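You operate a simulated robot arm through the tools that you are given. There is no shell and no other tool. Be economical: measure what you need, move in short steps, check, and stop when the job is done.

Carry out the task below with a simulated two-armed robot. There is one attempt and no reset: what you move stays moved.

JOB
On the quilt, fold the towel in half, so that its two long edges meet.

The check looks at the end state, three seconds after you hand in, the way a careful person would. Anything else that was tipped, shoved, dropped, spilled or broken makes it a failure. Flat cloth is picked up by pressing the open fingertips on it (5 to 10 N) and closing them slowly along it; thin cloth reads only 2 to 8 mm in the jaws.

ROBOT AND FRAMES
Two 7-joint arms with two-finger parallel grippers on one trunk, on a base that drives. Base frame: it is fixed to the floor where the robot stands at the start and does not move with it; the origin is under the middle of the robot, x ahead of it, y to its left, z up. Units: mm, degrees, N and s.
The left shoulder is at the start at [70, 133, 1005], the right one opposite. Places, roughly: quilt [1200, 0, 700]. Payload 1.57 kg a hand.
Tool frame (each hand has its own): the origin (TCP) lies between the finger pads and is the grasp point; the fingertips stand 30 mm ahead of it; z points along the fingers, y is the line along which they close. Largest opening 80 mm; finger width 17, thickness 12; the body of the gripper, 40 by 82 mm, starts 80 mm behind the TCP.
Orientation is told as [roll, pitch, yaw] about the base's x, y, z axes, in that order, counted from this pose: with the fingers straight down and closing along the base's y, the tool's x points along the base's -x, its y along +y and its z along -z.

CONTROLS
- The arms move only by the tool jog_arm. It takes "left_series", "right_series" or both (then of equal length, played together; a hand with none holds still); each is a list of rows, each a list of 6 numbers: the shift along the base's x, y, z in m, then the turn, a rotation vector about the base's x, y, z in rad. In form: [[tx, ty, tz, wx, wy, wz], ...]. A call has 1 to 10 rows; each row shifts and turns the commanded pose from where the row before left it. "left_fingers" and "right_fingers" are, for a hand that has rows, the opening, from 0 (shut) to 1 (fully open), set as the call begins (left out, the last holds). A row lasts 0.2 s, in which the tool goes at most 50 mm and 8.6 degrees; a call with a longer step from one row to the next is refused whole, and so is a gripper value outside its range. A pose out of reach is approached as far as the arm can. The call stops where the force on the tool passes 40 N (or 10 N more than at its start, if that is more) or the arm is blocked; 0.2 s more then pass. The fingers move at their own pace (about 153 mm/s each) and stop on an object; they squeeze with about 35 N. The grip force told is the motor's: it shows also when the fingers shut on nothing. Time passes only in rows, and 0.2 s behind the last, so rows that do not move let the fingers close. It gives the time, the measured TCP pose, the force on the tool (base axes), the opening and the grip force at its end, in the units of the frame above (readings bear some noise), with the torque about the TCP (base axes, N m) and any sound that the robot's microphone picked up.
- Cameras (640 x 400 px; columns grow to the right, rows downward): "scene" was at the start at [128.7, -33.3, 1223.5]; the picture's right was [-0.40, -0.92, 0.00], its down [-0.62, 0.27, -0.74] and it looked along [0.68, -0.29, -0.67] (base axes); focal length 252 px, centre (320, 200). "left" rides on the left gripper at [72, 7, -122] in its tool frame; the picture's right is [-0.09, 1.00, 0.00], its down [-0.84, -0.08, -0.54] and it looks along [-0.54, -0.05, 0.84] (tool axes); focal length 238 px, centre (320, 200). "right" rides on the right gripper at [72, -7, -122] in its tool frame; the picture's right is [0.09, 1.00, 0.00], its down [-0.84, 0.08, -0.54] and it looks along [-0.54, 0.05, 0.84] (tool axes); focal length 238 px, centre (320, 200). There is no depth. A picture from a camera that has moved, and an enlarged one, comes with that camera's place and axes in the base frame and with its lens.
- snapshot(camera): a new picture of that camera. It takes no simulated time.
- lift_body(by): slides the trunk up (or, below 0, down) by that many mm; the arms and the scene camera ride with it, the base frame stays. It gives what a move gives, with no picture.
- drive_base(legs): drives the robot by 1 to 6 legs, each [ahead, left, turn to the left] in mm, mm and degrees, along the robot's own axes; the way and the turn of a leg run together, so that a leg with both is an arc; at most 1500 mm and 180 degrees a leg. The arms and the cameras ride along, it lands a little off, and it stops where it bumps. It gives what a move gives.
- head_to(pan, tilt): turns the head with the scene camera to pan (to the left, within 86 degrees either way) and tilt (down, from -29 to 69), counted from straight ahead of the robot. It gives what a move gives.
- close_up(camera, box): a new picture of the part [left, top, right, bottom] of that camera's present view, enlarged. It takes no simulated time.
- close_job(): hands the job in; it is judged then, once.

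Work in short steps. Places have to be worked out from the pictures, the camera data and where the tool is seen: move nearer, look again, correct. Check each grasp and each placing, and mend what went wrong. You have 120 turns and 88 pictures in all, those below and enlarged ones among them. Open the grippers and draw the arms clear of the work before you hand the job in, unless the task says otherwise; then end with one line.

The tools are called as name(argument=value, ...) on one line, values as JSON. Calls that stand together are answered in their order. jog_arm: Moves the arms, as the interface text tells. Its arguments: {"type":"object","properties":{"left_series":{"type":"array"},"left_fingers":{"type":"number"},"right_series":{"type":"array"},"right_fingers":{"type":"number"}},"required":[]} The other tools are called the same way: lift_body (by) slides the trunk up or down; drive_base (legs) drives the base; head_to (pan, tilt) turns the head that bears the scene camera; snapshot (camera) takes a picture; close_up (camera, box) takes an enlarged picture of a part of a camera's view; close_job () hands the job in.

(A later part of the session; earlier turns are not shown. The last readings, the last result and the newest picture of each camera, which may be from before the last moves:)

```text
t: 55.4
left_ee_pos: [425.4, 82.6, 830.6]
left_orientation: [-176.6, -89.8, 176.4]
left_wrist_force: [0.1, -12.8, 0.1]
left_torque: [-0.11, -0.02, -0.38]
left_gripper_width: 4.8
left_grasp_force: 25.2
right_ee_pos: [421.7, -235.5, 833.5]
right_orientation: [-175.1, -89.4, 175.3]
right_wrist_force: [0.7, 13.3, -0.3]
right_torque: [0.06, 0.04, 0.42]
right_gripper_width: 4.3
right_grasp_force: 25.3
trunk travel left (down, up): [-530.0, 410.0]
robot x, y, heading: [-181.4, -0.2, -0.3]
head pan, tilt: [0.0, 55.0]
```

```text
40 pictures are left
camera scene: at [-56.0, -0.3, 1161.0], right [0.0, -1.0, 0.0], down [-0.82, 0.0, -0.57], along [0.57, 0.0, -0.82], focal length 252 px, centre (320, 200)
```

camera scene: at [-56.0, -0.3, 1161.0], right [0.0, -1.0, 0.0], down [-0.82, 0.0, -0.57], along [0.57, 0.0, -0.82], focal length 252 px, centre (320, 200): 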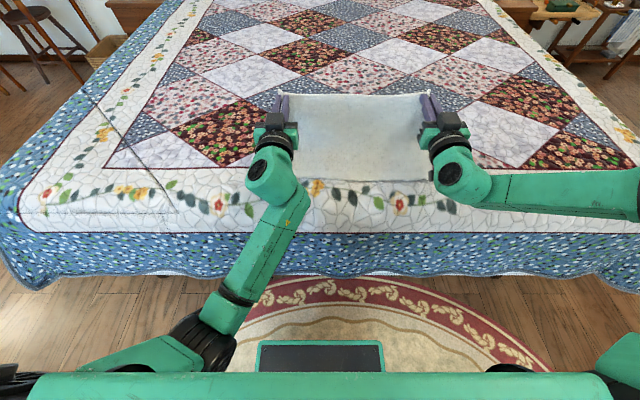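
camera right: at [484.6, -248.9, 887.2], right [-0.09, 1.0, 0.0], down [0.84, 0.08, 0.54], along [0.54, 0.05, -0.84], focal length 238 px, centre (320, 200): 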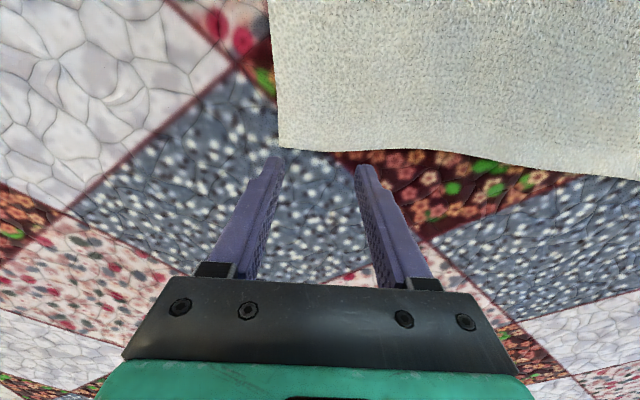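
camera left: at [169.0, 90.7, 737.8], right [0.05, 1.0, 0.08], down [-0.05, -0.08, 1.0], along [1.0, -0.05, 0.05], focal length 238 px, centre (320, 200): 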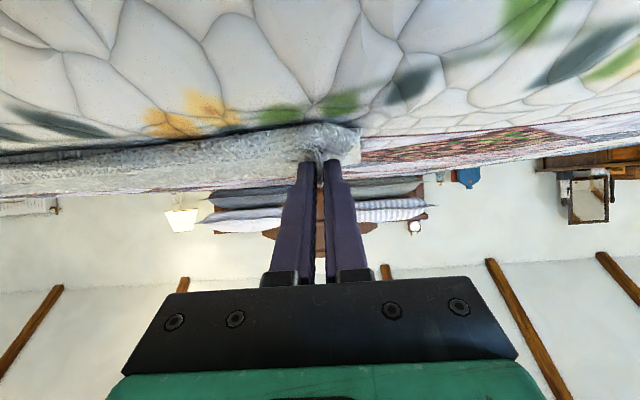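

Fingers are horizontal, the near edge is at x≈319 and the cloth is taut. I bring the edge along the arc to about x≈358, z≈800.

jog_arm(left_series=[[-0.015, 0, -0.001, 0, 0, 0], [-0.015, 0, -0.002, 0, 0, 0], [-0.015, 0, -0.004, 0, 0, 0], [-0.015, 0, -0.006, 0, 0, 0], [-0.015, 0, -0.008, 0, 0, 0], [-0.015, 0, -0.01, 0, 0, 0], [0, 0, 0, 0, 0, 0]], right_series=[[-0.015, 0, -0.002, 0, 0, 0], [-0.015, 0, -0.003, 0, 0, 0], [-0.015, 0, -0.005, 0, 0, 0], [-0.015, 0, -0.006, 0, 0, 0], [-0.015, 0, -0.008, 0, 0, 0], [-0.015, 0, -0.01, 0, 0, 0], [0, 0, 0, 0, 0, 0]])

close_up(camera="scene", box=[220, 60, 500, 235])

snapshot(camera="left")

```text
t: 57.0
left_ee_pos: [331.9, 83.5, 800.7]
left_orientation: [-177.8, -89.8, 177.6]
left_wrist_force: [-0.2, -12.7, 0.0]
left_torque: [-0.1, 0.0, -0.39]
left_gripper_width: 4.5
left_grasp_force: 25.1
right_ee_pos: [332.3, -234.4, 798.5]
right_orientation: [-173.8, -89.5, 173.7]
right_wrist_force: [-0.1, 12.6, 0.1]
right_torque: [0.08, 0.04, 0.42]
right_gripper_width: 4.2
right_grasp_force: 24.8
trunk travel left (down, up): [-530.0, 410.0]
robot x, y, heading: [-183.8, -1.2, 0.2]
head pan, tilt: [0.0, 55.0]
```

```text
2.29 times, centred on (360, 148) of scene
camera zoom: at [-56.1, -0.3, 1161.0], right [0.0, -1.0, 0.0], down [-0.82, 0.0, -0.57], along [0.57, 0.0, -0.82], focal length 576 px, centre (229, 320)
```

zoom: 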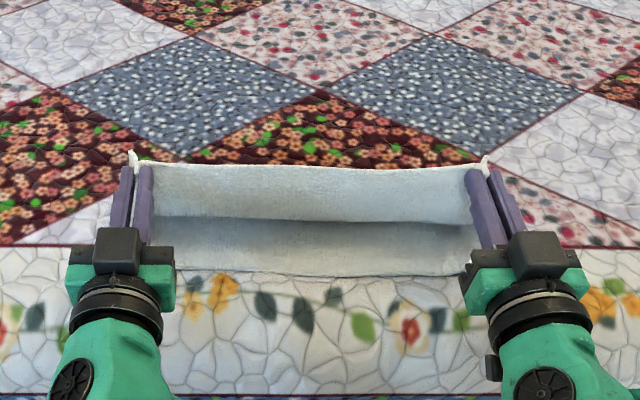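

```text
38 pictures are left
camera left: at [212.4, 91.4, 729.0], right [0.0, 1.0, 0.09], down [-0.54, -0.08, 0.84], along [0.84, -0.05, 0.54], focal length 238 px, centre (320, 200)
```

left: 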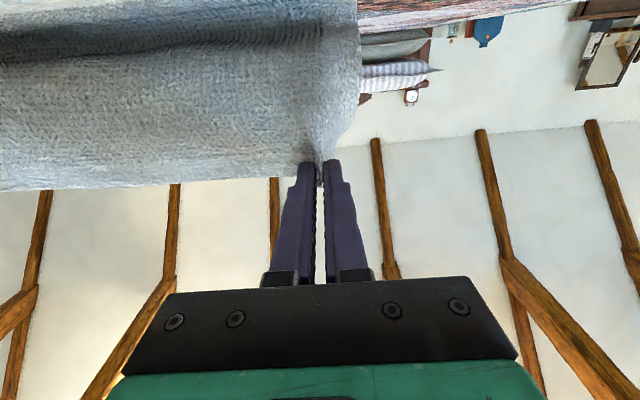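

The cloth hangs with a slight belly. I pull about 20 mm further towards the robot to make the slope taut, and check before releasing.

jog_arm(left_series=[[-0.008, 0, -0.002, 0, 0, 0], [-0.008, 0, -0.002, 0, 0, 0], [-0.006, 0, -0.001, 0, 0, 0], [0, 0, 0, 0, 0, 0]], right_series=[[-0.008, 0, -0.002, 0, 0, 0], [-0.008, 0, -0.001, 0, 0, 0], [-0.007, 0, 0, 0, 0, 0], [0, 0, 0, 0, 0, 0]])

close_up(camera="scene", box=[220, 60, 500, 235])

snapshot(camera="right")

```text
t: 58.0
left_ee_pos: [314.0, 85.4, 799.9]
left_orientation: [123.1, -88.1, -123.8]
left_wrist_force: [-0.5, -17.2, 0.3]
left_torque: [-0.21, 0.01, -0.51]
left_gripper_width: 4.9
left_grasp_force: 25.0
right_ee_pos: [309.6, -235.8, 794.4]
right_orientation: [-172.0, -89.6, 172.1]
right_wrist_force: [-0.4, 16.1, -0.4]
right_torque: [0.05, 0.02, 0.56]
right_gripper_width: 4.5
right_grasp_force: 25.0
trunk travel left (down, up): [-530.0, 410.0]
robot x, y, heading: [-179.1, -2.5, 0.1]
head pan, tilt: [0.0, 55.0]
```

```text
2.29 times, centred on (360, 148) of scene
camera zoom: at [-56.2, -0.3, 1161.0], right [0.0, -1.0, 0.0], down [-0.82, 0.0, -0.57], along [0.57, 0.0, -0.82], focal length 576 px, centre (229, 320)
```

zoom: 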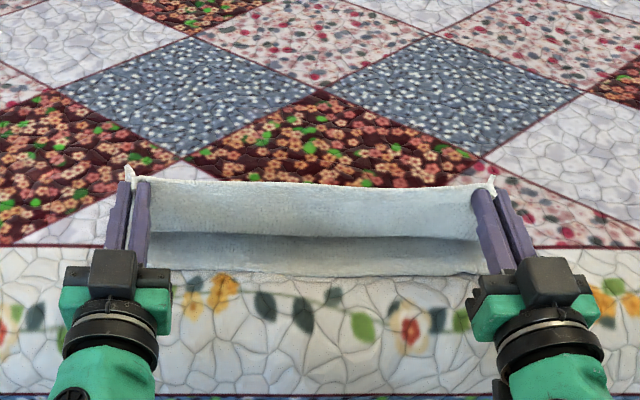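

```text
36 pictures are left
camera right: at [187.0, -242.8, 722.8], right [0.0, 1.0, -0.09], down [-0.55, 0.08, 0.83], along [0.84, 0.05, 0.55], focal length 238 px, centre (320, 200)
```

right: 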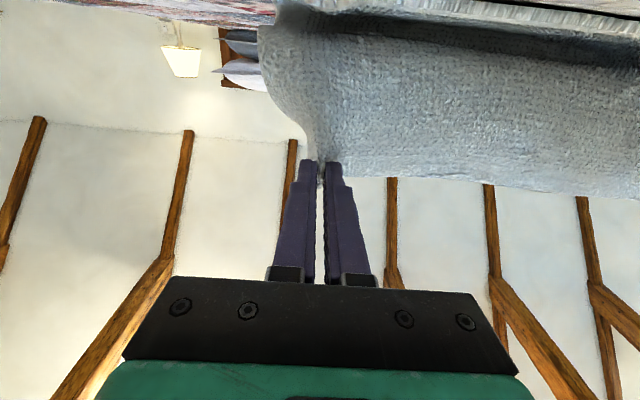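

The loop just rolls nearer instead of going taut. So instead I'll land the edge further in, at TCP x≈386, so the crease stays near 443. Then I release, and afterwards turn the small inward flap over like a page with the fingertips.

jog_arm(left_series=[[0.0123, 0, 0.0045, 0, 0.075, 0], [0.0123, 0, 0.0045, 0, 0.075, 0], [0.0123, 0, 0.0045, 0, 0.075, 0], [0.0123, 0, 0.0035, 0, 0.075, 0], [0.0123, 0, 0.0035, 0, 0.075, 0], [0.0123, 0, 0.0035, 0, 0.075, 0], [0.0123, 0, 0.002, 0, 0.075, 0]], right_series=[[0.0123, 0, 0.0055, 0, 0.075, 0], [0.0123, 0, 0.0055, 0, 0.075, 0], [0.0123, 0, 0.005, 0, 0.075, 0], [0.0123, 0, 0.0045, 0, 0.075, 0], [0.0123, 0, 0.004, 0, 0.075, 0], [0.0123, 0, 0.0035, 0, 0.075, 0], [0.0123, 0, 0.002, 0, 0.075, 0]])

jog_arm(left_series=[[-0.0018, 0, -0.0104, 0, 0, 0], [-0.0018, 0, -0.0104, 0, 0, 0], [-0.0018, 0, -0.0104, 0, 0, 0], [-0.0018, 0, -0.0104, 0, 0, 0], [-0.0018, 0, -0.0104, 0, 0, 0], [-0.0018, 0, -0.0104, 0, 0, 0], [-0.0018, 0, -0.0104, 0, 0, 0]], right_series=[[-0.0018, 0, -0.0104, 0, 0, 0], [-0.0018, 0, -0.0104, 0, 0, 0], [-0.0018, 0, -0.0104, 0, 0, 0], [-0.0018, 0, -0.0104, 0, 0, 0], [-0.0018, 0, -0.0104, 0, 0, 0], [-0.0018, 0, -0.0104, 0, 0, 0], [-0.0018, 0, -0.0104, 0, 0, 0]])

close_up(camera="scene", box=[220, 60, 500, 235])

snapshot(camera="left")

```text
t: 59.3
left_ee_pos: [378.7, 101.4, 793.4]
left_orientation: [18.5, -65.4, -17.6]
left_wrist_force: [0.0, -26.6, 3.2]
left_torque: [-0.62, -0.05, -0.73]
left_gripper_width: 5.2
left_grasp_force: 25.2
right_ee_pos: [370.8, -224.4, 819.8]
right_orientation: [0.5, -67.2, 1.6]
right_wrist_force: [1.3, 26.7, -3.5]
right_torque: [0.45, 0.07, 0.73]
right_gripper_width: 4.9
right_grasp_force: 25.3
trunk travel left (down, up): [-530.0, 410.0]
robot x, y, heading: [-179.6, 1.9, 0.1]
head pan, tilt: [0.0, 55.0]
stopped in row 6 (left hand): the force on the tool passed its limit (the readings are from after the stop); the commanded pose is now the measured one
```

```text
t: 60.9
left_ee_pos: [366.7, 101.2, 727.9]
left_orientation: [19.3, -66.4, -18.6]
left_wrist_force: [11.7, -29.3, 25.5]
left_torque: [-0.86, -0.75, -0.65]
left_gripper_width: 5.3
left_grasp_force: 25.6
right_ee_pos: [358.1, -228.2, 748.4]
right_orientation: [0.7, -67.4, 1.1]
right_wrist_force: [1.0, 31.5, -2.5]
right_torque: [0.47, 0.05, 0.86]
right_gripper_width: 5.0
right_grasp_force: 25.2
trunk travel left (down, up): [-530.0, 410.0]
robot x, y, heading: [-180.6, 2.2, -0.1]
head pan, tilt: [0.0, 55.0]
```

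```text
2.29 times, centred on (360, 148) of scene
camera zoom: at [-57.9, -0.5, 1161.7], right [0.0, -1.0, 0.0], down [-0.82, 0.0, -0.57], along [0.57, 0.0, -0.82], focal length 576 px, centre (229, 320)
```

zoom: 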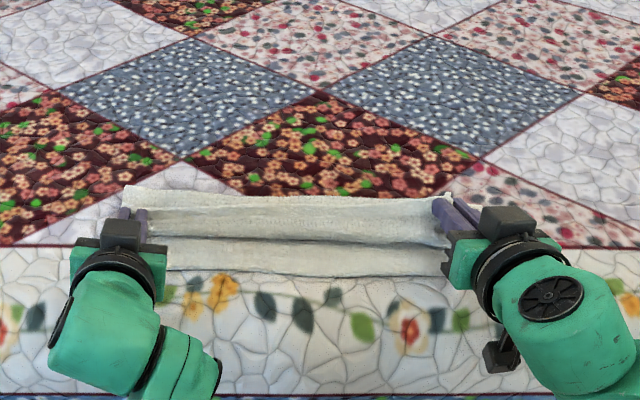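

```text
34 pictures are left
camera left: at [227.0, 112.5, 708.8], right [0.05, 0.97, 0.22], down [-0.18, -0.21, 0.96], along [0.98, -0.08, 0.17], focal length 238 px, centre (320, 200)
```

left: 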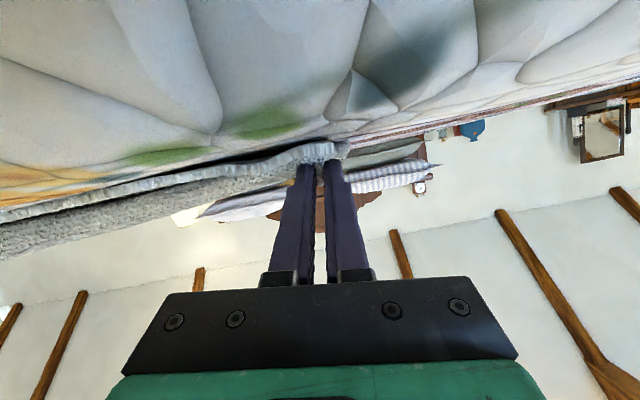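

The left hand twisted about 8° near the wrist singularity and is now resting on the quilt (25 N). I lift it, undo the twist, bring both back to the right spacing, and move to x≈385.

jog_arm(left_series=[[0, 0, 0.012, 0, 0, 0], [0, -0.006, 0.008, -0.06, 0, 0], [0, -0.007, 0.005, -0.06, 0, 0], [0.01, 0, 0, 0, 0.05, 0], [0.009, 0, 0, 0, 0.05, 0]], right_series=[[0, 0, 0, 0, 0, 0], [0, -0.003, 0, 0, 0, 0], [0.005, -0.003, 0, 0, 0, 0], [0.01, 0, 0, 0, 0.05, 0], [0.01, 0, 0, 0, 0.05, 0]])

close_up(camera="scene", box=[220, 60, 500, 235])

```text
t: 62.1
left_ee_pos: [381.0, 107.3, 733.3]
left_orientation: [10.3, -59.8, -10.0]
left_wrist_force: [-3.3, -39.1, 8.9]
left_torque: [-1.01, -0.12, -0.93]
left_gripper_width: 8.2
left_grasp_force: 27.0
right_ee_pos: [380.8, -231.3, 748.6]
right_orientation: [1.1, -61.5, 1.2]
right_wrist_force: [-0.2, 37.5, -2.6]
right_torque: [0.66, 0.06, 0.95]
right_gripper_width: 6.1
right_grasp_force: 25.8
trunk travel left (down, up): [-530.0, 410.0]
robot x, y, heading: [-181.2, -3.8, 0.2]
head pan, tilt: [0.0, 55.0]
```

```text
2.29 times, centred on (360, 148) of scene
camera zoom: at [-58.2, -0.6, 1161.3], right [0.0, -1.0, 0.0], down [-0.82, 0.0, -0.57], along [0.57, 0.0, -0.82], focal length 576 px, centre (229, 320)
```

zoom: 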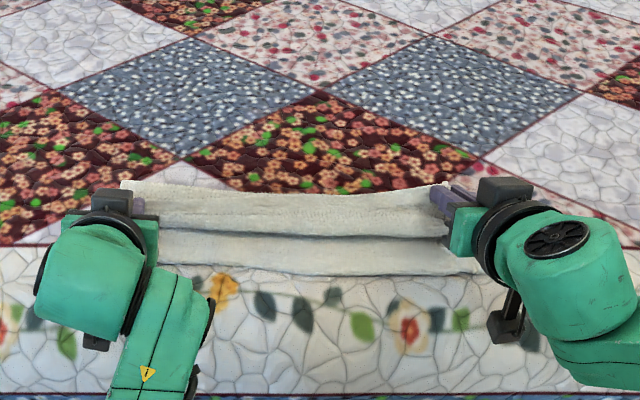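

The left hand drifted outward to y=107 and tension is up to 39 N. I bring it back inward to relieve it.

jog_arm(left_series=[[0, -0.008, 0.006, 0, 0, 0], [0, -0.008, 0.004, 0, 0, 0], [0, -0.006, 0, 0, 0, 0], [0, 0, 0, 0, 0, 0]])

close_up(camera="left", box=[160, 80, 480, 280])

```text
t: 63.0
left_ee_pos: [383.1, 98.4, 734.9]
left_orientation: [16.1, -59.4, -14.4]
left_wrist_force: [-0.3, -25.0, 4.6]
left_torque: [-0.67, -0.07, -0.58]
left_gripper_width: 5.6
left_grasp_force: 25.1
right_ee_pos: [382.0, -226.9, 744.3]
right_orientation: [1.4, -61.4, 1.4]
right_wrist_force: [0.9, 23.4, -1.1]
right_torque: [0.41, 0.02, 0.62]
right_gripper_width: 4.6
right_grasp_force: 24.9
trunk travel left (down, up): [-530.0, 410.0]
robot x, y, heading: [-181.1, 0.7, 0.0]
head pan, tilt: [0.0, 55.0]
stopped in row 4 (left hand): the arm was blocked; the commanded pose is now the measured one
```

```text
2.00 times, centred on (320, 180) of left
camera zoom: at [243.3, 108.1, 733.3], right [0.05, 0.97, 0.22], down [-0.06, -0.22, 0.97], along [1.0, -0.07, 0.05], focal length 477 px, centre (320, 240)
```

zoom: 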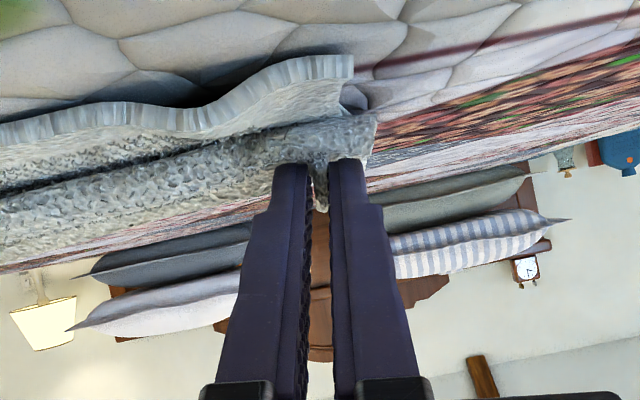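

The left arm is blocked a little by its joint limits, but both grips are placed at x≈383. I release here and draw back along the fingers.

jog_arm(left_series=[[0, 0, 0, 0, 0, 0], [0, 0, 0, 0, 0, 0]], right_series=[[0, 0, 0, 0, 0, 0], [0, 0, 0, 0, 0, 0]], left_fingers=0.4, right_fingers=0.4)

jog_arm(left_series=[[-0.017, 0, 0.01, 0, 0, 0], [-0.017, 0, 0.01, 0, 0, 0], [-0.017, 0, 0.01, 0, 0, 0], [-0.017, 0, 0.012, 0, 0, 0], [-0.017, 0, 0.02, 0, 0, 0], [-0.01, 0, 0.03, 0, 0, 0]], right_series=[[-0.017, 0, 0.01, 0, 0, 0], [-0.017, 0, 0.01, 0, 0, 0], [-0.017, 0, 0.01, 0, 0, 0], [-0.017, 0, 0.012, 0, 0, 0], [-0.017, 0, 0.02, 0, 0, 0], [-0.01, 0, 0.03, 0, 0, 0]])

close_up(camera="scene", box=[220, 60, 500, 235])

```text
t: 63.6
left_ee_pos: [382.6, 103.6, 733.6]
left_orientation: [16.4, -59.3, -14.2]
left_wrist_force: [0.1, 3.0, 6.4]
left_torque: [-0.03, -0.12, 0.12]
left_gripper_width: 28.3
left_grasp_force: 0.1
right_ee_pos: [382.3, -232.2, 745.5]
right_orientation: [1.1, -61.5, 1.0]
right_wrist_force: [-0.7, -0.4, 0.1]
right_torque: [0.0, 0.04, 0.01]
right_gripper_width: 31.6
right_grasp_force: 0.0
trunk travel left (down, up): [-530.0, 410.0]
robot x, y, heading: [-179.4, 0.8, -0.2]
head pan, tilt: [0.0, 55.0]
```

```text
t: 65.0
left_ee_pos: [282.9, 113.2, 810.5]
left_orientation: [26.9, -56.1, -23.9]
left_wrist_force: [-0.3, -0.4, 0.7]
left_torque: [0.03, 0.01, 0.06]
left_gripper_width: 32.1
left_grasp_force: 0.1
right_ee_pos: [302.4, -233.1, 818.4]
right_orientation: [1.0, -61.3, 1.1]
right_wrist_force: [-1.2, 0.8, 0.6]
right_torque: [-0.02, 0.04, 0.02]
right_gripper_width: 32.0
right_grasp_force: 0.0
right hand out of reach, approached as far as the arm can: row 6
trunk travel left (down, up): [-530.0, 410.0]
robot x, y, heading: [-182.5, 0.5, 0.1]
head pan, tilt: [0.0, 55.0]
```

```text
2.29 times, centred on (360, 148) of scene
camera zoom: at [-56.2, -0.2, 1161.0], right [0.0, -1.0, 0.0], down [-0.82, 0.0, -0.57], along [0.57, 0.0, -0.82], focal length 576 px, centre (229, 320)
```

zoom: 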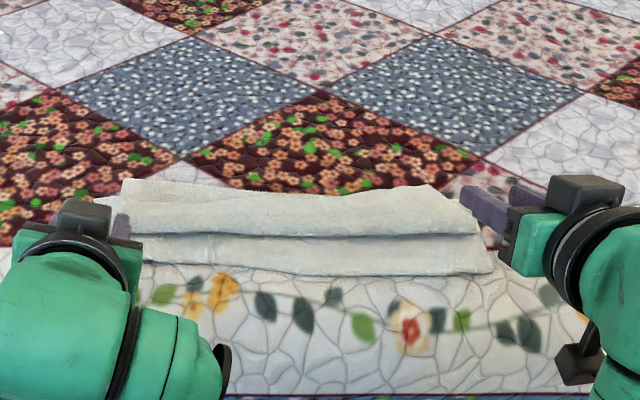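

Released. I raise both hands and turn them back to point down, so that I can inspect the fold.

jog_arm(left_series=[[0, 0.005, 0.02, 0, 0.1, 0], [0, 0.005, 0.02, 0, 0.11, 0], [0, 0.005, 0.015, 0, 0.11, 0], [0.005, 0.005, 0.01, 0, 0.11, 0], [0.005, 0, 0.01, 0, 0.11, 0], [0.005, 0, 0, 0, 0.11, 0], [0.005, 0, 0, 0, 0.11, 0], [0.005, 0, 0, 0, 0.11, 0], [0.005, 0, 0, 0, 0.11, 0]], right_series=[[0, 0, 0.02, 0, 0.11, 0], [0, 0, 0.02, 0, 0.12, 0], [0, 0, 0.015, 0, 0.12, 0], [0.005, 0, 0.01, 0, 0.12, 0], [0.005, 0, 0.01, 0, 0.12, 0], [0.005, 0, 0, 0, 0.12, 0], [0.005, 0, 0, 0, 0.12, 0], [0.005, 0, 0, 0, 0.12, 0], [0.005, 0, 0, 0, 0.12, 0]])

snapshot(camera="right")

snapshot(camera="left")

close_up(camera="scene", box=[240, 110, 464, 250])

```text
t: 65.4
left_ee_pos: [285.9, 130.6, 813.4]
left_orientation: [30.6, -51.4, -25.4]
left_wrist_force: [0.8, -0.7, -0.5]
left_torque: [0.01, -0.01, 0.01]
left_gripper_width: 31.9
left_grasp_force: 0.1
right_ee_pos: [302.1, -234.0, 815.7]
right_orientation: [1.0, -61.4, 0.9]
right_wrist_force: [0.0, 0.5, -0.1]
right_torque: [-0.02, 0.0, 0.0]
right_gripper_width: 32.0
right_grasp_force: 0.1
right hand out of reach, approached as far as the arm can: row 1
trunk travel left (down, up): [-530.0, 410.0]
robot x, y, heading: [-182.6, -4.1, -0.1]
head pan, tilt: [0.0, 55.0]
stopped in row 1 (left hand): the arm was blocked; the commanded pose is now the measured one
```

```text
30 pictures are left
camera right: at [160.5, -244.6, 812.5], right [-0.08, 0.99, -0.07], down [-0.08, 0.07, 0.99], along [0.99, 0.08, 0.07], focal length 238 px, centre (320, 200)
```

right: 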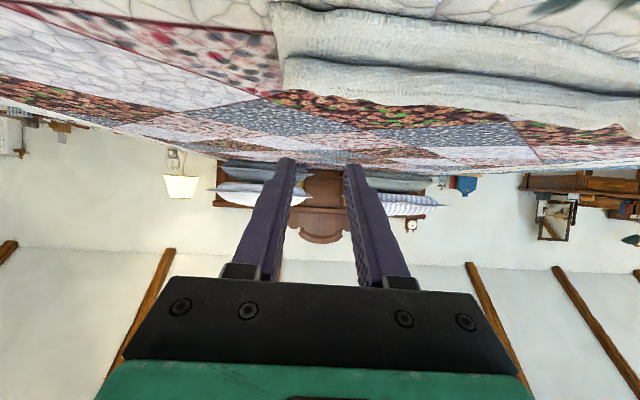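

```text
29 pictures are left
camera left: at [145.8, 136.1, 826.8], right [0.06, 0.92, 0.39], down [0.03, -0.39, 0.92], along [1.0, -0.05, -0.05], focal length 238 px, centre (320, 200)
```

left: 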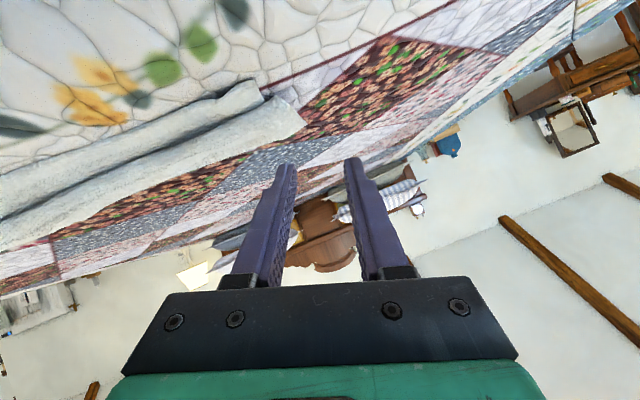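

```text
2.86 times, centred on (352, 180) of scene
camera zoom: at [-55.7, -0.1, 1160.9], right [0.0, -1.0, 0.0], down [-0.82, 0.0, -0.57], along [0.57, 0.0, -0.82], focal length 721 px, centre (229, 257)
```

zoom: 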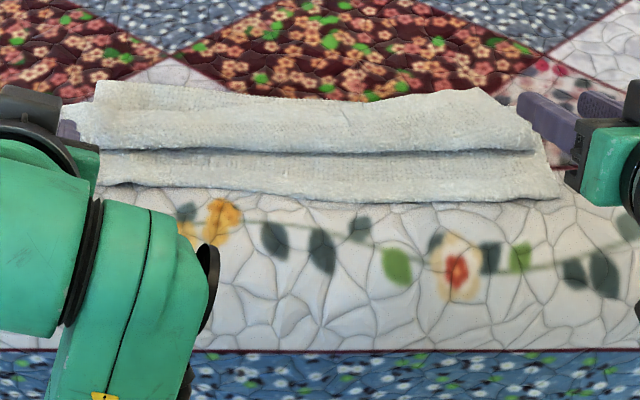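

Both arms are cramped at this distance. I move them forward and up first, and unwind the pitch gradually.

jog_arm(left_series=[[0.025, 0, 0.005, 0, 0, 0], [0.025, 0, 0.01, 0, 0, 0], [0.025, 0, 0.015, 0, 0.05, 0], [0.02, 0, 0.015, 0, 0.08, 0], [0.015, 0, 0.015, 0, 0.1, 0], [0.01, 0, 0.01, 0, 0.1, 0]], right_series=[[0.025, 0, 0.005, 0, 0, 0], [0.025, 0, 0.01, 0, 0, 0], [0.025, 0, 0.015, 0, 0.05, 0], [0.02, 0, 0.015, 0, 0.08, 0], [0.015, 0, 0.015, 0, 0.1, 0], [0.01, 0, 0.01, 0, 0.1, 0]])

```text
t: 66.8
left_ee_pos: [405.9, 130.5, 885.3]
left_orientation: [20.7, -33.7, -18.7]
left_wrist_force: [0.4, -0.1, -0.4]
left_torque: [-0.01, 0.02, 0.02]
left_gripper_width: 32.4
left_grasp_force: 0.0
right_ee_pos: [422.1, -233.1, 887.4]
right_orientation: [1.3, -42.6, 1.0]
right_wrist_force: [0.0, -0.2, -0.1]
right_torque: [0.01, 0.03, -0.01]
right_gripper_width: 32.0
right_grasp_force: 0.1
trunk travel left (down, up): [-530.0, 410.0]
robot x, y, heading: [-179.0, -0.7, 0.2]
head pan, tilt: [0.0, 55.0]
```

jog_arm(left_series=[[-0.004, -0.004, 0, -0.033, 0.081, 0.0275], [-0.004, -0.004, 0, -0.033, 0.081, 0.0275], [-0.004, -0.004, 0, -0.033, 0.081, 0.0275], [-0.004, -0.004, 0, -0.033, 0.081, 0.0275], [-0.004, -0.004, 0, -0.033, 0.081, 0.0275], [-0.004, -0.004, 0, -0.033, 0.081, 0.0275], [-0.004, -0.004, 0, -0.033, 0.081, 0.0275], [-0.004, -0.004, 0, -0.033, 0.081, 0.0275]], right_series=[[-0.006, 0, 0, 0, 0.093, 0], [-0.006, 0, 0, 0, 0.093, 0], [-0.006, 0, 0, 0, 0.093, 0], [-0.006, 0, 0, 0, 0.093, 0], [-0.006, 0, 0, 0, 0.093, 0], [-0.006, 0, 0, 0, 0.093, 0], [-0.006, 0, 0, 0, 0.093, 0], [-0.006, 0, 0, 0, 0.093, 0]], left_fingers=0, right_fingers=0)

snapshot(camera="right")

snapshot(camera="left")

close_up(camera="scene", box=[240, 110, 464, 250])

```text
t: 68.6
left_ee_pos: [399.6, 101.2, 879.6]
left_orientation: [-0.3, 1.1, 0.8]
left_wrist_force: [0.8, -0.1, 0.3]
left_torque: [-0.03, -0.01, -0.01]
left_gripper_width: 0.0
left_grasp_force: 20.9
left hand out of reach, approached as far as the arm can: row 3, 4, 5
right_ee_pos: [373.2, -233.2, 886.5]
right_orientation: [1.9, 0.2, 0.5]
right_wrist_force: [-0.2, 0.5, -0.3]
right_torque: [0.04, 0.04, 0.01]
right_gripper_width: 0.2
right_grasp_force: 21.2
trunk travel left (down, up): [-530.0, 410.0]
robot x, y, heading: [-177.8, -1.2, 0.1]
head pan, tilt: [0.0, 55.0]
```

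```text
27 pictures are left
camera right: at [302.6, -244.4, 1009.9], right [-0.1, 0.99, 0.03], down [0.84, 0.07, 0.54], along [0.54, 0.08, -0.84], focal length 238 px, centre (320, 200)
```

right: 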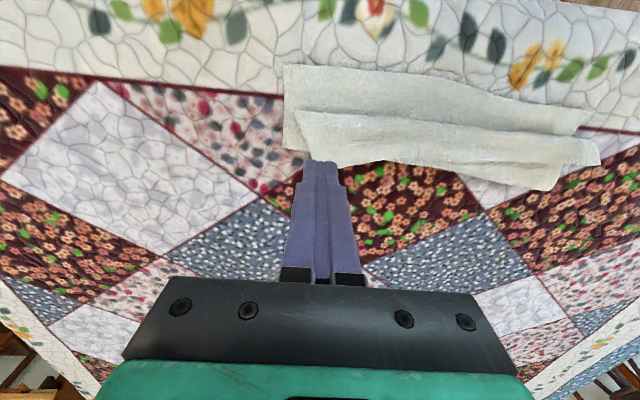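

```text
26 pictures are left
camera left: at [331.1, 107.9, 1002.1], right [0.08, 1.0, -0.01], down [0.85, -0.06, 0.53], along [0.53, -0.05, -0.85], focal length 238 px, centre (320, 200)
```

left: 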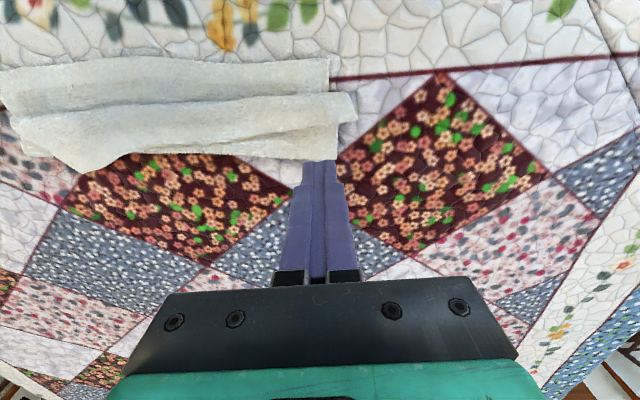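

```text
2.86 times, centred on (352, 180) of scene
camera zoom: at [-55.6, 0.1, 1160.9], right [0.0, -1.0, 0.0], down [-0.82, 0.0, -0.57], along [0.57, 0.0, -0.82], focal length 721 px, centre (229, 257)
```

zoom: 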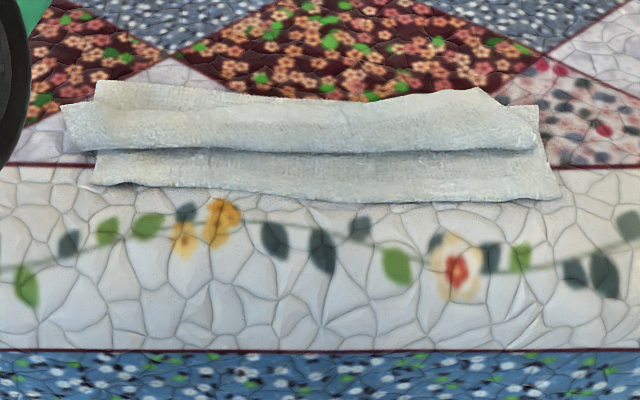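

I need to see whether there is still an inward flap on top, so I zoom in with both wrist cameras.

close_up(camera="left", box=[160, 40, 368, 170])

close_up(camera="right", box=[260, 50, 484, 190])

```text
3.08 times, centred on (264, 105) of left
camera zoom: at [331.1, 107.9, 1002.1], right [0.08, 1.0, -0.01], down [0.85, -0.06, 0.53], along [0.53, -0.05, -0.85], focal length 733 px, centre (492, 492)
```

zoom: 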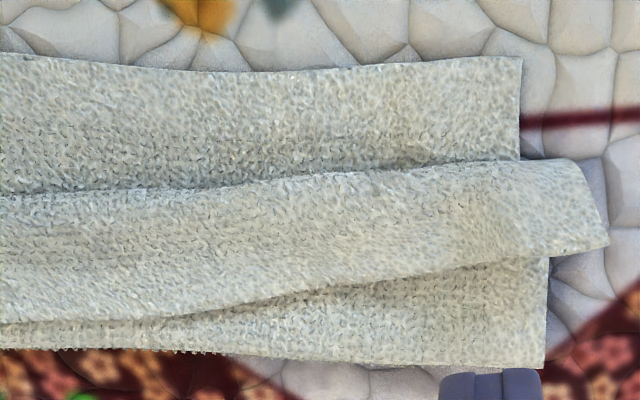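

```text
2.86 times, centred on (372, 120) of right
camera zoom: at [302.6, -244.4, 1009.9], right [-0.1, 0.99, 0.03], down [0.84, 0.07, 0.54], along [0.54, 0.08, -0.84], focal length 681 px, centre (171, 429)
```

zoom: 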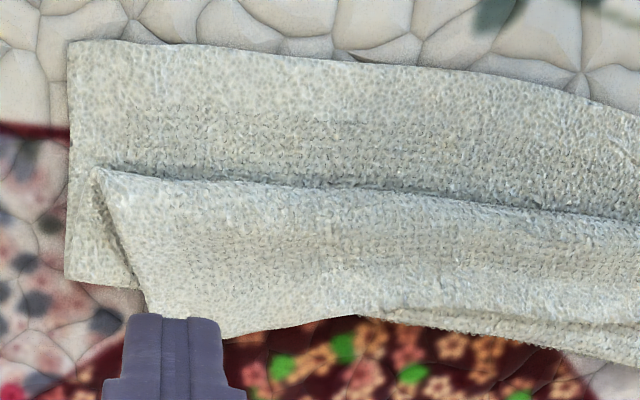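

Now the structure is clear. There is an inward flap on top: on the left about 31 mm wide (curl x≈372, free edge x≈405), on the right about 70 mm (curl x≈369, free edge x≈435). I'll re-pick that free edge from above and turn it over. First I drive 110 mm forward again for a comfortable reach.

drive_base(legs=[[110, 0, 0]])

jog_arm(left_series=[[-0.026, -0.003, -0.02, 0, 0, 0], [-0.026, -0.003, -0.025, 0, 0, 0], [-0.026, -0.003, -0.025, 0, 0, 0], [-0.026, -0.002, -0.025, 0, 0, 0]], right_series=[[-0.013, 0.007, -0.02, -0.02, 0, 0], [-0.013, 0.007, -0.026, -0.01, 0, 0], [-0.013, 0.007, -0.026, 0, 0, 0], [-0.013, 0.007, -0.026, 0, 0, 0]], left_fingers=0.6, right_fingers=0.6)

snapshot(camera="left")

snapshot(camera="right")

```text
t: 69.8
left_ee_pos: [509.2, 101.6, 879.7]
left_orientation: [-0.1, 0.9, 0.8]
left_wrist_force: [0.4, -0.2, 0.7]
left_torque: [-0.02, 0.0, 0.02]
left_gripper_width: 0.1
left_grasp_force: 21.8
right_ee_pos: [482.3, -233.6, 887.5]
right_orientation: [2.0, 0.1, 0.5]
right_wrist_force: [0.0, -0.7, -0.2]
right_torque: [-0.01, 0.03, 0.03]
right_gripper_width: 0.0
right_grasp_force: 21.5
trunk travel left (down, up): [-530.0, 410.0]
robot x, y, heading: [-74.1, 1.7, 0.1]
head pan, tilt: [0.0, 55.0]
```

```text
t: 70.8
left_ee_pos: [492.8, 88.0, 774.3]
left_orientation: [-0.2, 1.0, 0.9]
left_wrist_force: [-0.2, 0.2, 0.7]
left_torque: [0.03, 0.03, 0.0]
left_gripper_width: 48.2
left_grasp_force: 0.1
left hand out of reach, approached as far as the arm can: row 1, 2, 3, 4
right_ee_pos: [432.7, -204.3, 787.2]
right_orientation: [0.2, 0.1, 0.4]
right_wrist_force: [-0.2, 0.4, 0.7]
right_torque: [0.01, -0.01, -0.01]
right_gripper_width: 48.1
right_grasp_force: 0.1
trunk travel left (down, up): [-530.0, 410.0]
robot x, y, heading: [-69.9, 2.4, 0.1]
head pan, tilt: [0.0, 55.0]
```

```text
22 pictures are left
camera left: at [424.3, 95.1, 897.5], right [0.08, 1.0, -0.01], down [0.85, -0.06, 0.53], along [0.53, -0.05, -0.85], focal length 238 px, centre (320, 200)
```

left: 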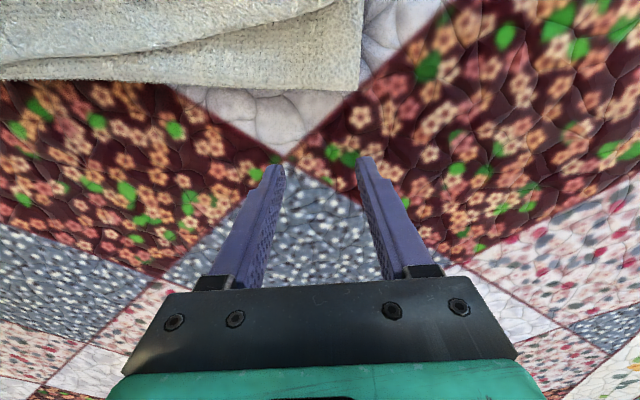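

```text
21 pictures are left
camera right: at [360.5, -211.6, 910.0], right [-0.1, 0.99, 0.01], down [0.84, 0.08, 0.54], along [0.54, 0.06, -0.84], focal length 238 px, centre (320, 200)
```

right: 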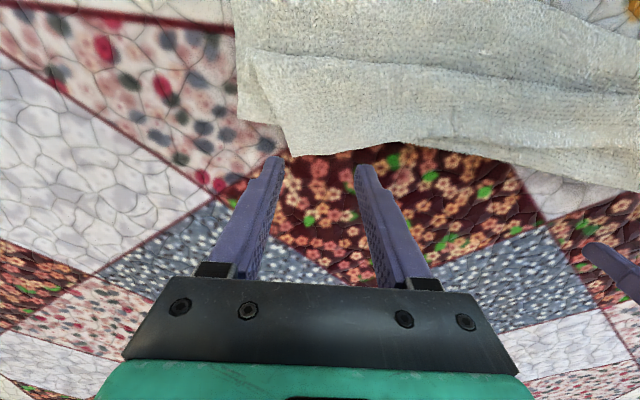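

The left arm is stuck in a wound-up posture and can't come in. I look at its posture.

head_to(pan=20, tilt=45)

snapshot(camera="scene")

```text
t: 71.6
left_ee_pos: [493.5, 88.9, 775.6]
left_orientation: [-0.1, 1.0, 0.8]
left_wrist_force: [0.1, -0.1, 0.5]
left_torque: [0.01, 0.03, -0.02]
left_gripper_width: 47.9
left_grasp_force: 0.2
right_ee_pos: [432.8, -204.3, 787.8]
right_orientation: [0.3, 0.1, 0.5]
right_wrist_force: [0.0, -0.5, -0.4]
right_torque: [-0.01, 0.01, 0.01]
right_gripper_width: 48.0
right_grasp_force: 0.1
trunk travel left (down, up): [-530.0, 410.0]
robot x, y, heading: [-69.2, 0.1, -0.0]
head pan, tilt: [20.0, 45.0]
```

```text
20 pictures are left
camera scene: at [57.3, 27.6, 1174.4], right [0.34, -0.94, 0.0], down [-0.66, -0.24, -0.71], along [0.66, 0.24, -0.71], focal length 252 px, centre (320, 200)
```

scene: 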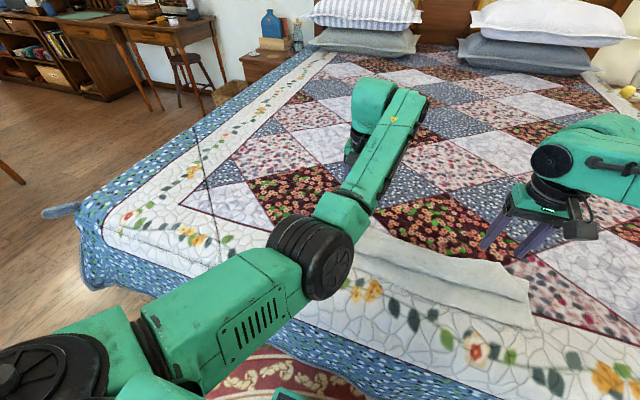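

The left elbow has swung inward, so that arm can only work at 565-640 mm from the axis. I'll treat the sides one at a time. First, the base goes back 150 mm so that the left works in that band.

jog_arm(left_series=[[0, 0, 0.02, 0, 0, 0], [0, 0, 0.02, 0, 0, 0]], right_series=[[0, -0.02, 0.04, 0, 0, 0], [0, -0.02, 0.04, 0, 0, 0]])

drive_base(legs=[[-150, 0, 0]])

jog_arm(left_series=[[0.02, 0, -0.01, 0, 0, 0], [0.02, 0, -0.015, 0, 0, 0], [0.018, 0, -0.015, 0, 0, 0]])

snapshot(camera="left")

```text
t: 72.2
left_ee_pos: [501.4, 84.9, 813.5]
left_orientation: [-0.2, 0.9, 1.0]
left_wrist_force: [-1.0, -0.1, 0.2]
left_torque: [0.01, 0.0, 0.01]
left_gripper_width: 48.0
left_grasp_force: 0.0
left hand out of reach, approached as far as the arm can: row 1, 2
right_ee_pos: [430.9, -247.3, 868.4]
right_orientation: [0.3, 0.1, 0.5]
right_wrist_force: [0.0, -0.3, -0.1]
right_torque: [-0.02, 0.01, 0.03]
right_gripper_width: 47.9
right_grasp_force: 0.0
trunk travel left (down, up): [-530.0, 410.0]
robot x, y, heading: [-71.3, 1.5, 0.0]
head pan, tilt: [20.0, 45.0]
```

```text
t: 73.6
left_ee_pos: [351.0, 85.5, 813.0]
left_orientation: [-0.2, 0.8, 0.9]
left_wrist_force: [0.0, -0.2, 0.3]
left_torque: [-0.03, 0.0, -0.01]
left_gripper_width: 47.7
left_grasp_force: 0.1
right_ee_pos: [279.3, -246.7, 869.2]
right_orientation: [0.3, 0.1, 0.6]
right_wrist_force: [-0.1, 0.3, 0.2]
right_torque: [0.03, -0.04, 0.01]
right_gripper_width: 47.9
right_grasp_force: 0.0
trunk travel left (down, up): [-530.0, 410.0]
robot x, y, heading: [-224.9, -4.5, 0.4]
head pan, tilt: [20.0, 45.0]
```

```text
t: 74.4
left_ee_pos: [377.4, 91.2, 790.8]
left_orientation: [-0.3, 0.6, 1.2]
left_wrist_force: [0.2, 0.3, -0.1]
left_torque: [0.0, 0.0, -0.01]
left_gripper_width: 48.2
left_grasp_force: 0.1
left hand out of reach, approached as far as the arm can: row 2, 3
right_ee_pos: [281.2, -245.3, 863.8]
right_orientation: [0.3, 0.1, 0.7]
right_wrist_force: [-0.2, -0.3, -0.7]
right_torque: [-0.03, -0.02, 0.01]
right_gripper_width: 48.0
right_grasp_force: 0.0
trunk travel left (down, up): [-530.0, 410.0]
robot x, y, heading: [-223.3, 1.3, 0.0]
head pan, tilt: [20.0, 45.0]
```

```text
19 pictures are left
camera left: at [307.4, 97.6, 914.0], right [0.07, 1.0, -0.01], down [0.84, -0.06, 0.53], along [0.53, -0.04, -0.85], focal length 238 px, centre (320, 200)
```

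left: 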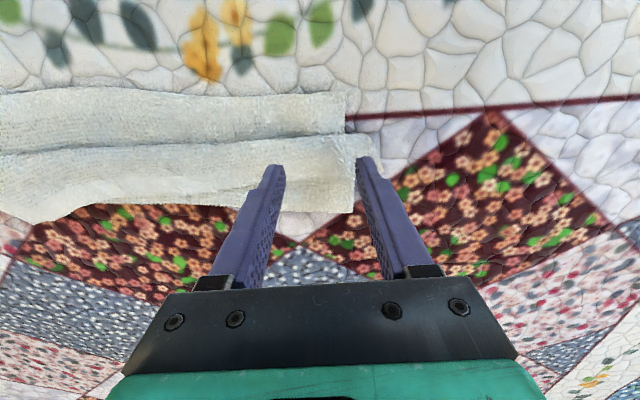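

The left arm is tight in both directions, so I'll try to free its posture by raising the hand high and to the side, well clear of the cloth.

jog_arm(left_series=[[0, 0.02, 0.04, 0, 0, 0], [0, 0.02, 0.04, 0, 0, 0], [0, 0.03, 0.03, 0, 0, 0], [0, 0.04, 0.02, 0, 0, 0], [0, 0.04, 0.02, 0, 0, 0], [-0.02, 0.04, 0.02, 0, 0, 0], [-0.02, 0.04, 0, 0, 0, 0], [-0.03, 0.03, 0, 0, 0, 0], [-0.03, 0.03, 0, 0, 0, 0], [-0.03, 0.02, 0, 0, 0, 0]])

snapshot(camera="scene")

```text
t: 76.6
left_ee_pos: [334.8, 283.6, 959.8]
left_orientation: [-0.2, 0.8, 0.8]
left_wrist_force: [0.6, 0.2, -0.3]
left_torque: [0.0, -0.02, -0.02]
left_gripper_width: 47.8
left_grasp_force: 0.0
left hand out of reach, approached as far as the arm can: row 3, 4, 5, 7, 8, 9, 10
right_ee_pos: [280.9, -247.2, 865.6]
right_orientation: [0.2, 0.1, 0.6]
right_wrist_force: [-0.4, 0.3, 0.5]
right_torque: [0.01, -0.02, 0.01]
right_gripper_width: 48.0
right_grasp_force: 0.0
trunk travel left (down, up): [-530.0, 410.0]
robot x, y, heading: [-221.7, -3.3, 0.1]
head pan, tilt: [20.0, 45.0]
```

```text
18 pictures are left
camera scene: at [-93.4, 27.5, 1174.4], right [0.34, -0.94, 0.0], down [-0.66, -0.24, -0.71], along [0.66, 0.24, -0.71], focal length 252 px, centre (320, 200)
```

scene: 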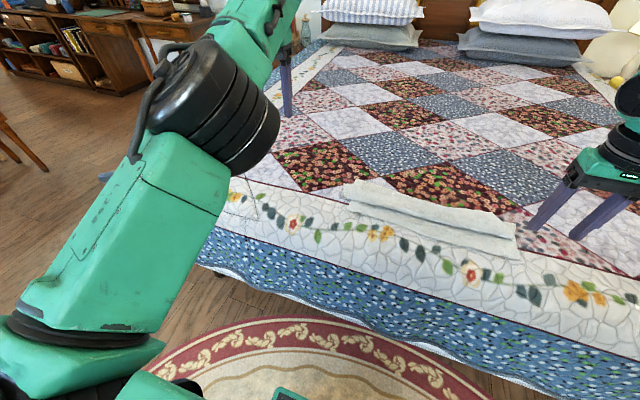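

The elbow has come up nicely. I now bring the hand back in and down in steps and see whether the limit is gone.

jog_arm(left_series=[[0, -0.03, -0.02, 0, 0, 0], [0, -0.03, -0.02, 0, 0, 0], [0, -0.03, -0.02, 0, 0, 0], [-0.01, -0.03, -0.02, 0, 0, 0], [-0.02, -0.02, -0.02, 0, 0, 0], [-0.02, -0.02, -0.02, 0, 0, 0], [-0.02, -0.01, -0.01, 0, 0, 0]])

```text
t: 78.2
left_ee_pos: [335.0, 282.9, 960.5]
left_orientation: [-0.2, 0.8, 1.0]
left_wrist_force: [0.3, -0.6, 0.6]
left_torque: [0.02, 0.0, 0.01]
left_gripper_width: 48.0
left_grasp_force: 0.1
left hand out of reach, approached as far as the arm can: row 1, 2, 3, 4, 5, 6, 7
right_ee_pos: [280.1, -246.6, 865.6]
right_orientation: [0.1, 0.1, 0.6]
right_wrist_force: [0.0, 0.6, -0.4]
right_torque: [-0.04, 0.02, 0.01]
right_gripper_width: 48.0
right_grasp_force: 0.0
trunk travel left (down, up): [-530.0, 410.0]
robot x, y, heading: [-224.4, -0.9, -0.0]
head pan, tilt: [20.0, 45.0]
```

It is pinned on a joint limit. I test whether a yaw turn frees it.

jog_arm(left_series=[[0, 0, 0, 0, 0, 0.1], [0, 0, 0, 0, 0, 0.1], [0, 0, 0, 0, 0, 0.1], [0, 0, 0, 0, 0, 0.1]])

jog_arm(left_series=[[0, 0, 0, 0, 0, -0.1], [0, 0, 0, 0, 0, -0.1], [0, 0, 0, 0, 0, -0.1], [0, 0, 0, 0, 0, -0.1]])

jog_arm(left_series=[[0, 0, 0, 0, 0.1, 0], [0, 0, 0, 0, 0.1, 0], [0, 0, 0, 0, 0.1, 0]])

jog_arm(left_series=[[0, 0, 0, 0, -0.1, 0], [0, 0, 0, 0, -0.1, 0], [0, 0, 0, 0, -0.1, 0]])

```text
t: 79.2
left_ee_pos: [334.8, 280.2, 963.3]
left_orientation: [-0.3, 0.5, 20.2]
left_wrist_force: [0.1, -0.5, -0.4]
left_torque: [-0.01, 0.0, -0.03]
left_gripper_width: 47.8
left_grasp_force: 0.0
left hand out of reach, approached as far as the arm can: row 4
right_ee_pos: [280.7, -246.8, 866.4]
right_orientation: [0.2, 0.2, 0.6]
right_wrist_force: [-0.1, 0.0, 0.6]
right_torque: [0.02, -0.01, 0.0]
right_gripper_width: 47.9
right_grasp_force: 0.0
trunk travel left (down, up): [-530.0, 410.0]
robot x, y, heading: [-221.3, -3.4, 0.3]
head pan, tilt: [20.0, 45.0]
```

```text
t: 80.2
left_ee_pos: [334.4, 280.0, 965.3]
left_orientation: [-0.4, 0.1, 0.9]
left_wrist_force: [0.3, -0.2, -0.5]
left_torque: [-0.01, 0.04, 0.02]
left_gripper_width: 47.9
left_grasp_force: 0.0
left hand out of reach, approached as far as the arm can: row 1
right_ee_pos: [281.2, -245.5, 866.8]
right_orientation: [0.1, 0.1, 0.5]
right_wrist_force: [-0.2, 0.1, 0.1]
right_torque: [0.01, 0.05, 0.01]
right_gripper_width: 48.0
right_grasp_force: 0.1
trunk travel left (down, up): [-530.0, 410.0]
robot x, y, heading: [-219.7, -2.5, 0.1]
head pan, tilt: [20.0, 45.0]
```

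```text
t: 81.0
left_ee_pos: [333.6, 279.7, 965.7]
left_orientation: [-0.4, 0.3, 1.1]
left_wrist_force: [-0.3, -0.2, 0.2]
left_torque: [0.01, 0.03, -0.02]
left_gripper_width: 48.0
left_grasp_force: 0.1
left hand out of reach, approached as far as the arm can: row 1, 2, 3
right_ee_pos: [280.3, -247.2, 866.0]
right_orientation: [0.1, 0.1, 0.6]
right_wrist_force: [-0.4, -0.2, 0.2]
right_torque: [-0.05, 0.0, -0.01]
right_gripper_width: 48.0
right_grasp_force: 0.0
trunk travel left (down, up): [-530.0, 410.0]
robot x, y, heading: [-225.5, 0.2, 0.0]
head pan, tilt: [20.0, 45.0]
```

```text
t: 81.8
left_ee_pos: [345.5, 279.0, 995.9]
left_orientation: [-0.7, -17.0, 1.2]
left_wrist_force: [-0.4, 1.2, 0.0]
left_torque: [0.02, -0.01, 0.03]
left_gripper_width: 47.8
left_grasp_force: 0.2
left hand out of reach, approached as far as the arm can: row 1
right_ee_pos: [280.8, -246.8, 866.5]
right_orientation: [0.3, 0.1, 0.6]
right_wrist_force: [-0.4, 0.1, -0.1]
right_torque: [-0.01, -0.01, -0.01]
right_gripper_width: 48.0
right_grasp_force: 0.1
trunk travel left (down, up): [-530.0, 410.0]
robot x, y, heading: [-225.4, -0.7, 0.1]
head pan, tilt: [20.0, 45.0]
```

Pitching forward frees the wrist. I pitch a little more and bring the hand in and back, aiming to recover a normal elbow posture.

jog_arm(left_series=[[0, -0.01, 0, 0, -0.1, 0], [0, -0.02, 0, 0, -0.1, 0], [0, -0.03, 0, 0, -0.1, 0], [-0.02, -0.03, 0, 0, 0, 0], [-0.02, -0.03, 0, 0, 0, 0], [-0.03, -0.02, 0, 0, 0, 0], [-0.03, 0, 0, 0, 0, 0], [-0.03, 0, 0, 0, 0, 0], [-0.03, 0, 0, 0, 0, 0]])

jog_arm(left_series=[[0, 0, 0, 0, 0.1, 0], [0, 0, 0, 0, 0.1, 0], [0, 0, 0, 0, 0.1, 0], [0, 0, 0, 0, 0.1, 0], [0, 0, 0, 0, 0.1, 0]])

```text
t: 83.8
left_ee_pos: [358.5, 168.2, 970.6]
left_orientation: [-1.3, -34.2, 1.4]
left_wrist_force: [-0.4, -0.8, -0.3]
left_torque: [0.0, -0.01, 0.03]
left_gripper_width: 47.9
left_grasp_force: 0.0
left hand out of reach, approached as far as the arm can: row 4, 5, 6, 7, 8, 9
right_ee_pos: [281.3, -246.9, 866.8]
right_orientation: [0.3, 0.0, 0.6]
right_wrist_force: [-0.2, -0.3, 0.4]
right_torque: [0.0, 0.02, -0.01]
right_gripper_width: 48.1
right_grasp_force: 0.1
trunk travel left (down, up): [-530.0, 410.0]
robot x, y, heading: [-216.9, -0.2, -0.1]
head pan, tilt: [20.0, 45.0]
```

```text
t: 85.0
left_ee_pos: [371.0, 172.8, 982.3]
left_orientation: [-1.4, -10.0, 1.8]
left_wrist_force: [0.0, -0.4, 0.1]
left_torque: [-0.01, -0.02, -0.01]
left_gripper_width: 48.2
left_grasp_force: 0.1
left hand out of reach, approached as far as the arm can: row 1, 5
right_ee_pos: [280.3, -246.5, 866.3]
right_orientation: [0.3, 0.1, 0.6]
right_wrist_force: [-0.4, 1.0, 0.3]
right_torque: [-0.04, 0.0, 0.04]
right_gripper_width: 47.7
right_grasp_force: 0.1
trunk travel left (down, up): [-530.0, 410.0]
robot x, y, heading: [-224.7, -2.0, 0.0]
head pan, tilt: [20.0, 45.0]
```

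The left arm stays awkward, so I'll park it high and do the rest with the right hand, moving the base sideways as needed. First I drive 115 mm ahead and put the right hand over the right end of the flap (free edge x≈441 at y≈-195).

drive_base(legs=[[115, 0, 0]])

jog_arm(right_series=[[0.012, 0.015, -0.035, 0, 0, 0], [0.012, 0.015, -0.04, 0, 0, 0], [0.012, 0.015, -0.03, 0, 0, 0], [0, 0.006, -0.02, 0, 0, 0]], right_fingers=0.6)

snapshot(camera="right")

```text
t: 86.2
left_ee_pos: [483.6, 174.0, 981.3]
left_orientation: [-1.3, -10.2, 1.9]
left_wrist_force: [0.4, 0.3, 0.9]
left_torque: [0.0, 0.0, 0.02]
left_gripper_width: 47.9
left_grasp_force: 0.0
right_ee_pos: [395.5, -246.2, 867.3]
right_orientation: [0.2, 0.1, 0.7]
right_wrist_force: [0.2, -0.6, 0.7]
right_torque: [0.02, 0.02, -0.03]
right_gripper_width: 47.8
right_grasp_force: 0.1
trunk travel left (down, up): [-530.0, 410.0]
robot x, y, heading: [-107.0, -2.3, 0.2]
head pan, tilt: [20.0, 45.0]
```

```text
t: 87.2
left_ee_pos: [485.9, 173.7, 978.8]
left_orientation: [-1.4, -10.1, 1.9]
left_wrist_force: [0.7, -0.1, 0.3]
left_torque: [-0.04, 0.0, 0.01]
left_gripper_width: 47.7
left_grasp_force: 0.1
right_ee_pos: [430.7, -194.9, 741.3]
right_orientation: [0.3, 0.1, 0.7]
right_wrist_force: [0.0, -0.6, -0.2]
right_torque: [0.0, 0.03, 0.05]
right_gripper_width: 48.0
right_grasp_force: 0.0
trunk travel left (down, up): [-530.0, 410.0]
robot x, y, heading: [-111.4, 1.9, 0.4]
head pan, tilt: [20.0, 45.0]
```

```text
17 pictures are left
camera right: at [359.2, -203.0, 863.4], right [-0.1, 0.99, 0.0], down [0.84, 0.08, 0.54], along [0.54, 0.06, -0.84], focal length 238 px, centre (320, 200)
```

right: 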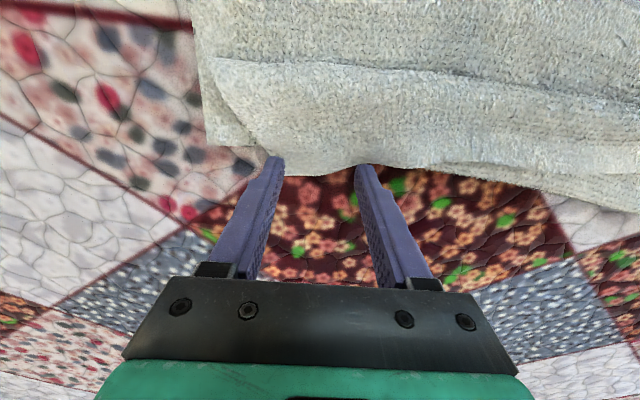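

The free edge is at x≈439 and the TCP at 431, which is good. I lower to contact.

jog_arm(right_series=[[-0.002, 0, -0.004, 0, 0, 0], [0, 0, -0.003, 0, 0, 0], [0, 0, 0, 0, 0, 0]])

```text
t: 88.0
left_ee_pos: [484.5, 175.5, 981.5]
left_orientation: [-1.5, -10.0, 2.0]
left_wrist_force: [0.1, -0.7, 0.1]
left_torque: [0.0, -0.03, -0.02]
left_gripper_width: 47.7
left_grasp_force: 0.2
right_ee_pos: [427.9, -194.2, 735.0]
right_orientation: [0.2, -0.2, 0.8]
right_wrist_force: [3.4, -1.6, 12.9]
right_torque: [0.06, -0.03, -0.01]
right_gripper_width: 47.8
right_grasp_force: 0.0
trunk travel left (down, up): [-530.0, 410.0]
robot x, y, heading: [-105.9, 0.8, 0.1]
head pan, tilt: [20.0, 45.0]
```

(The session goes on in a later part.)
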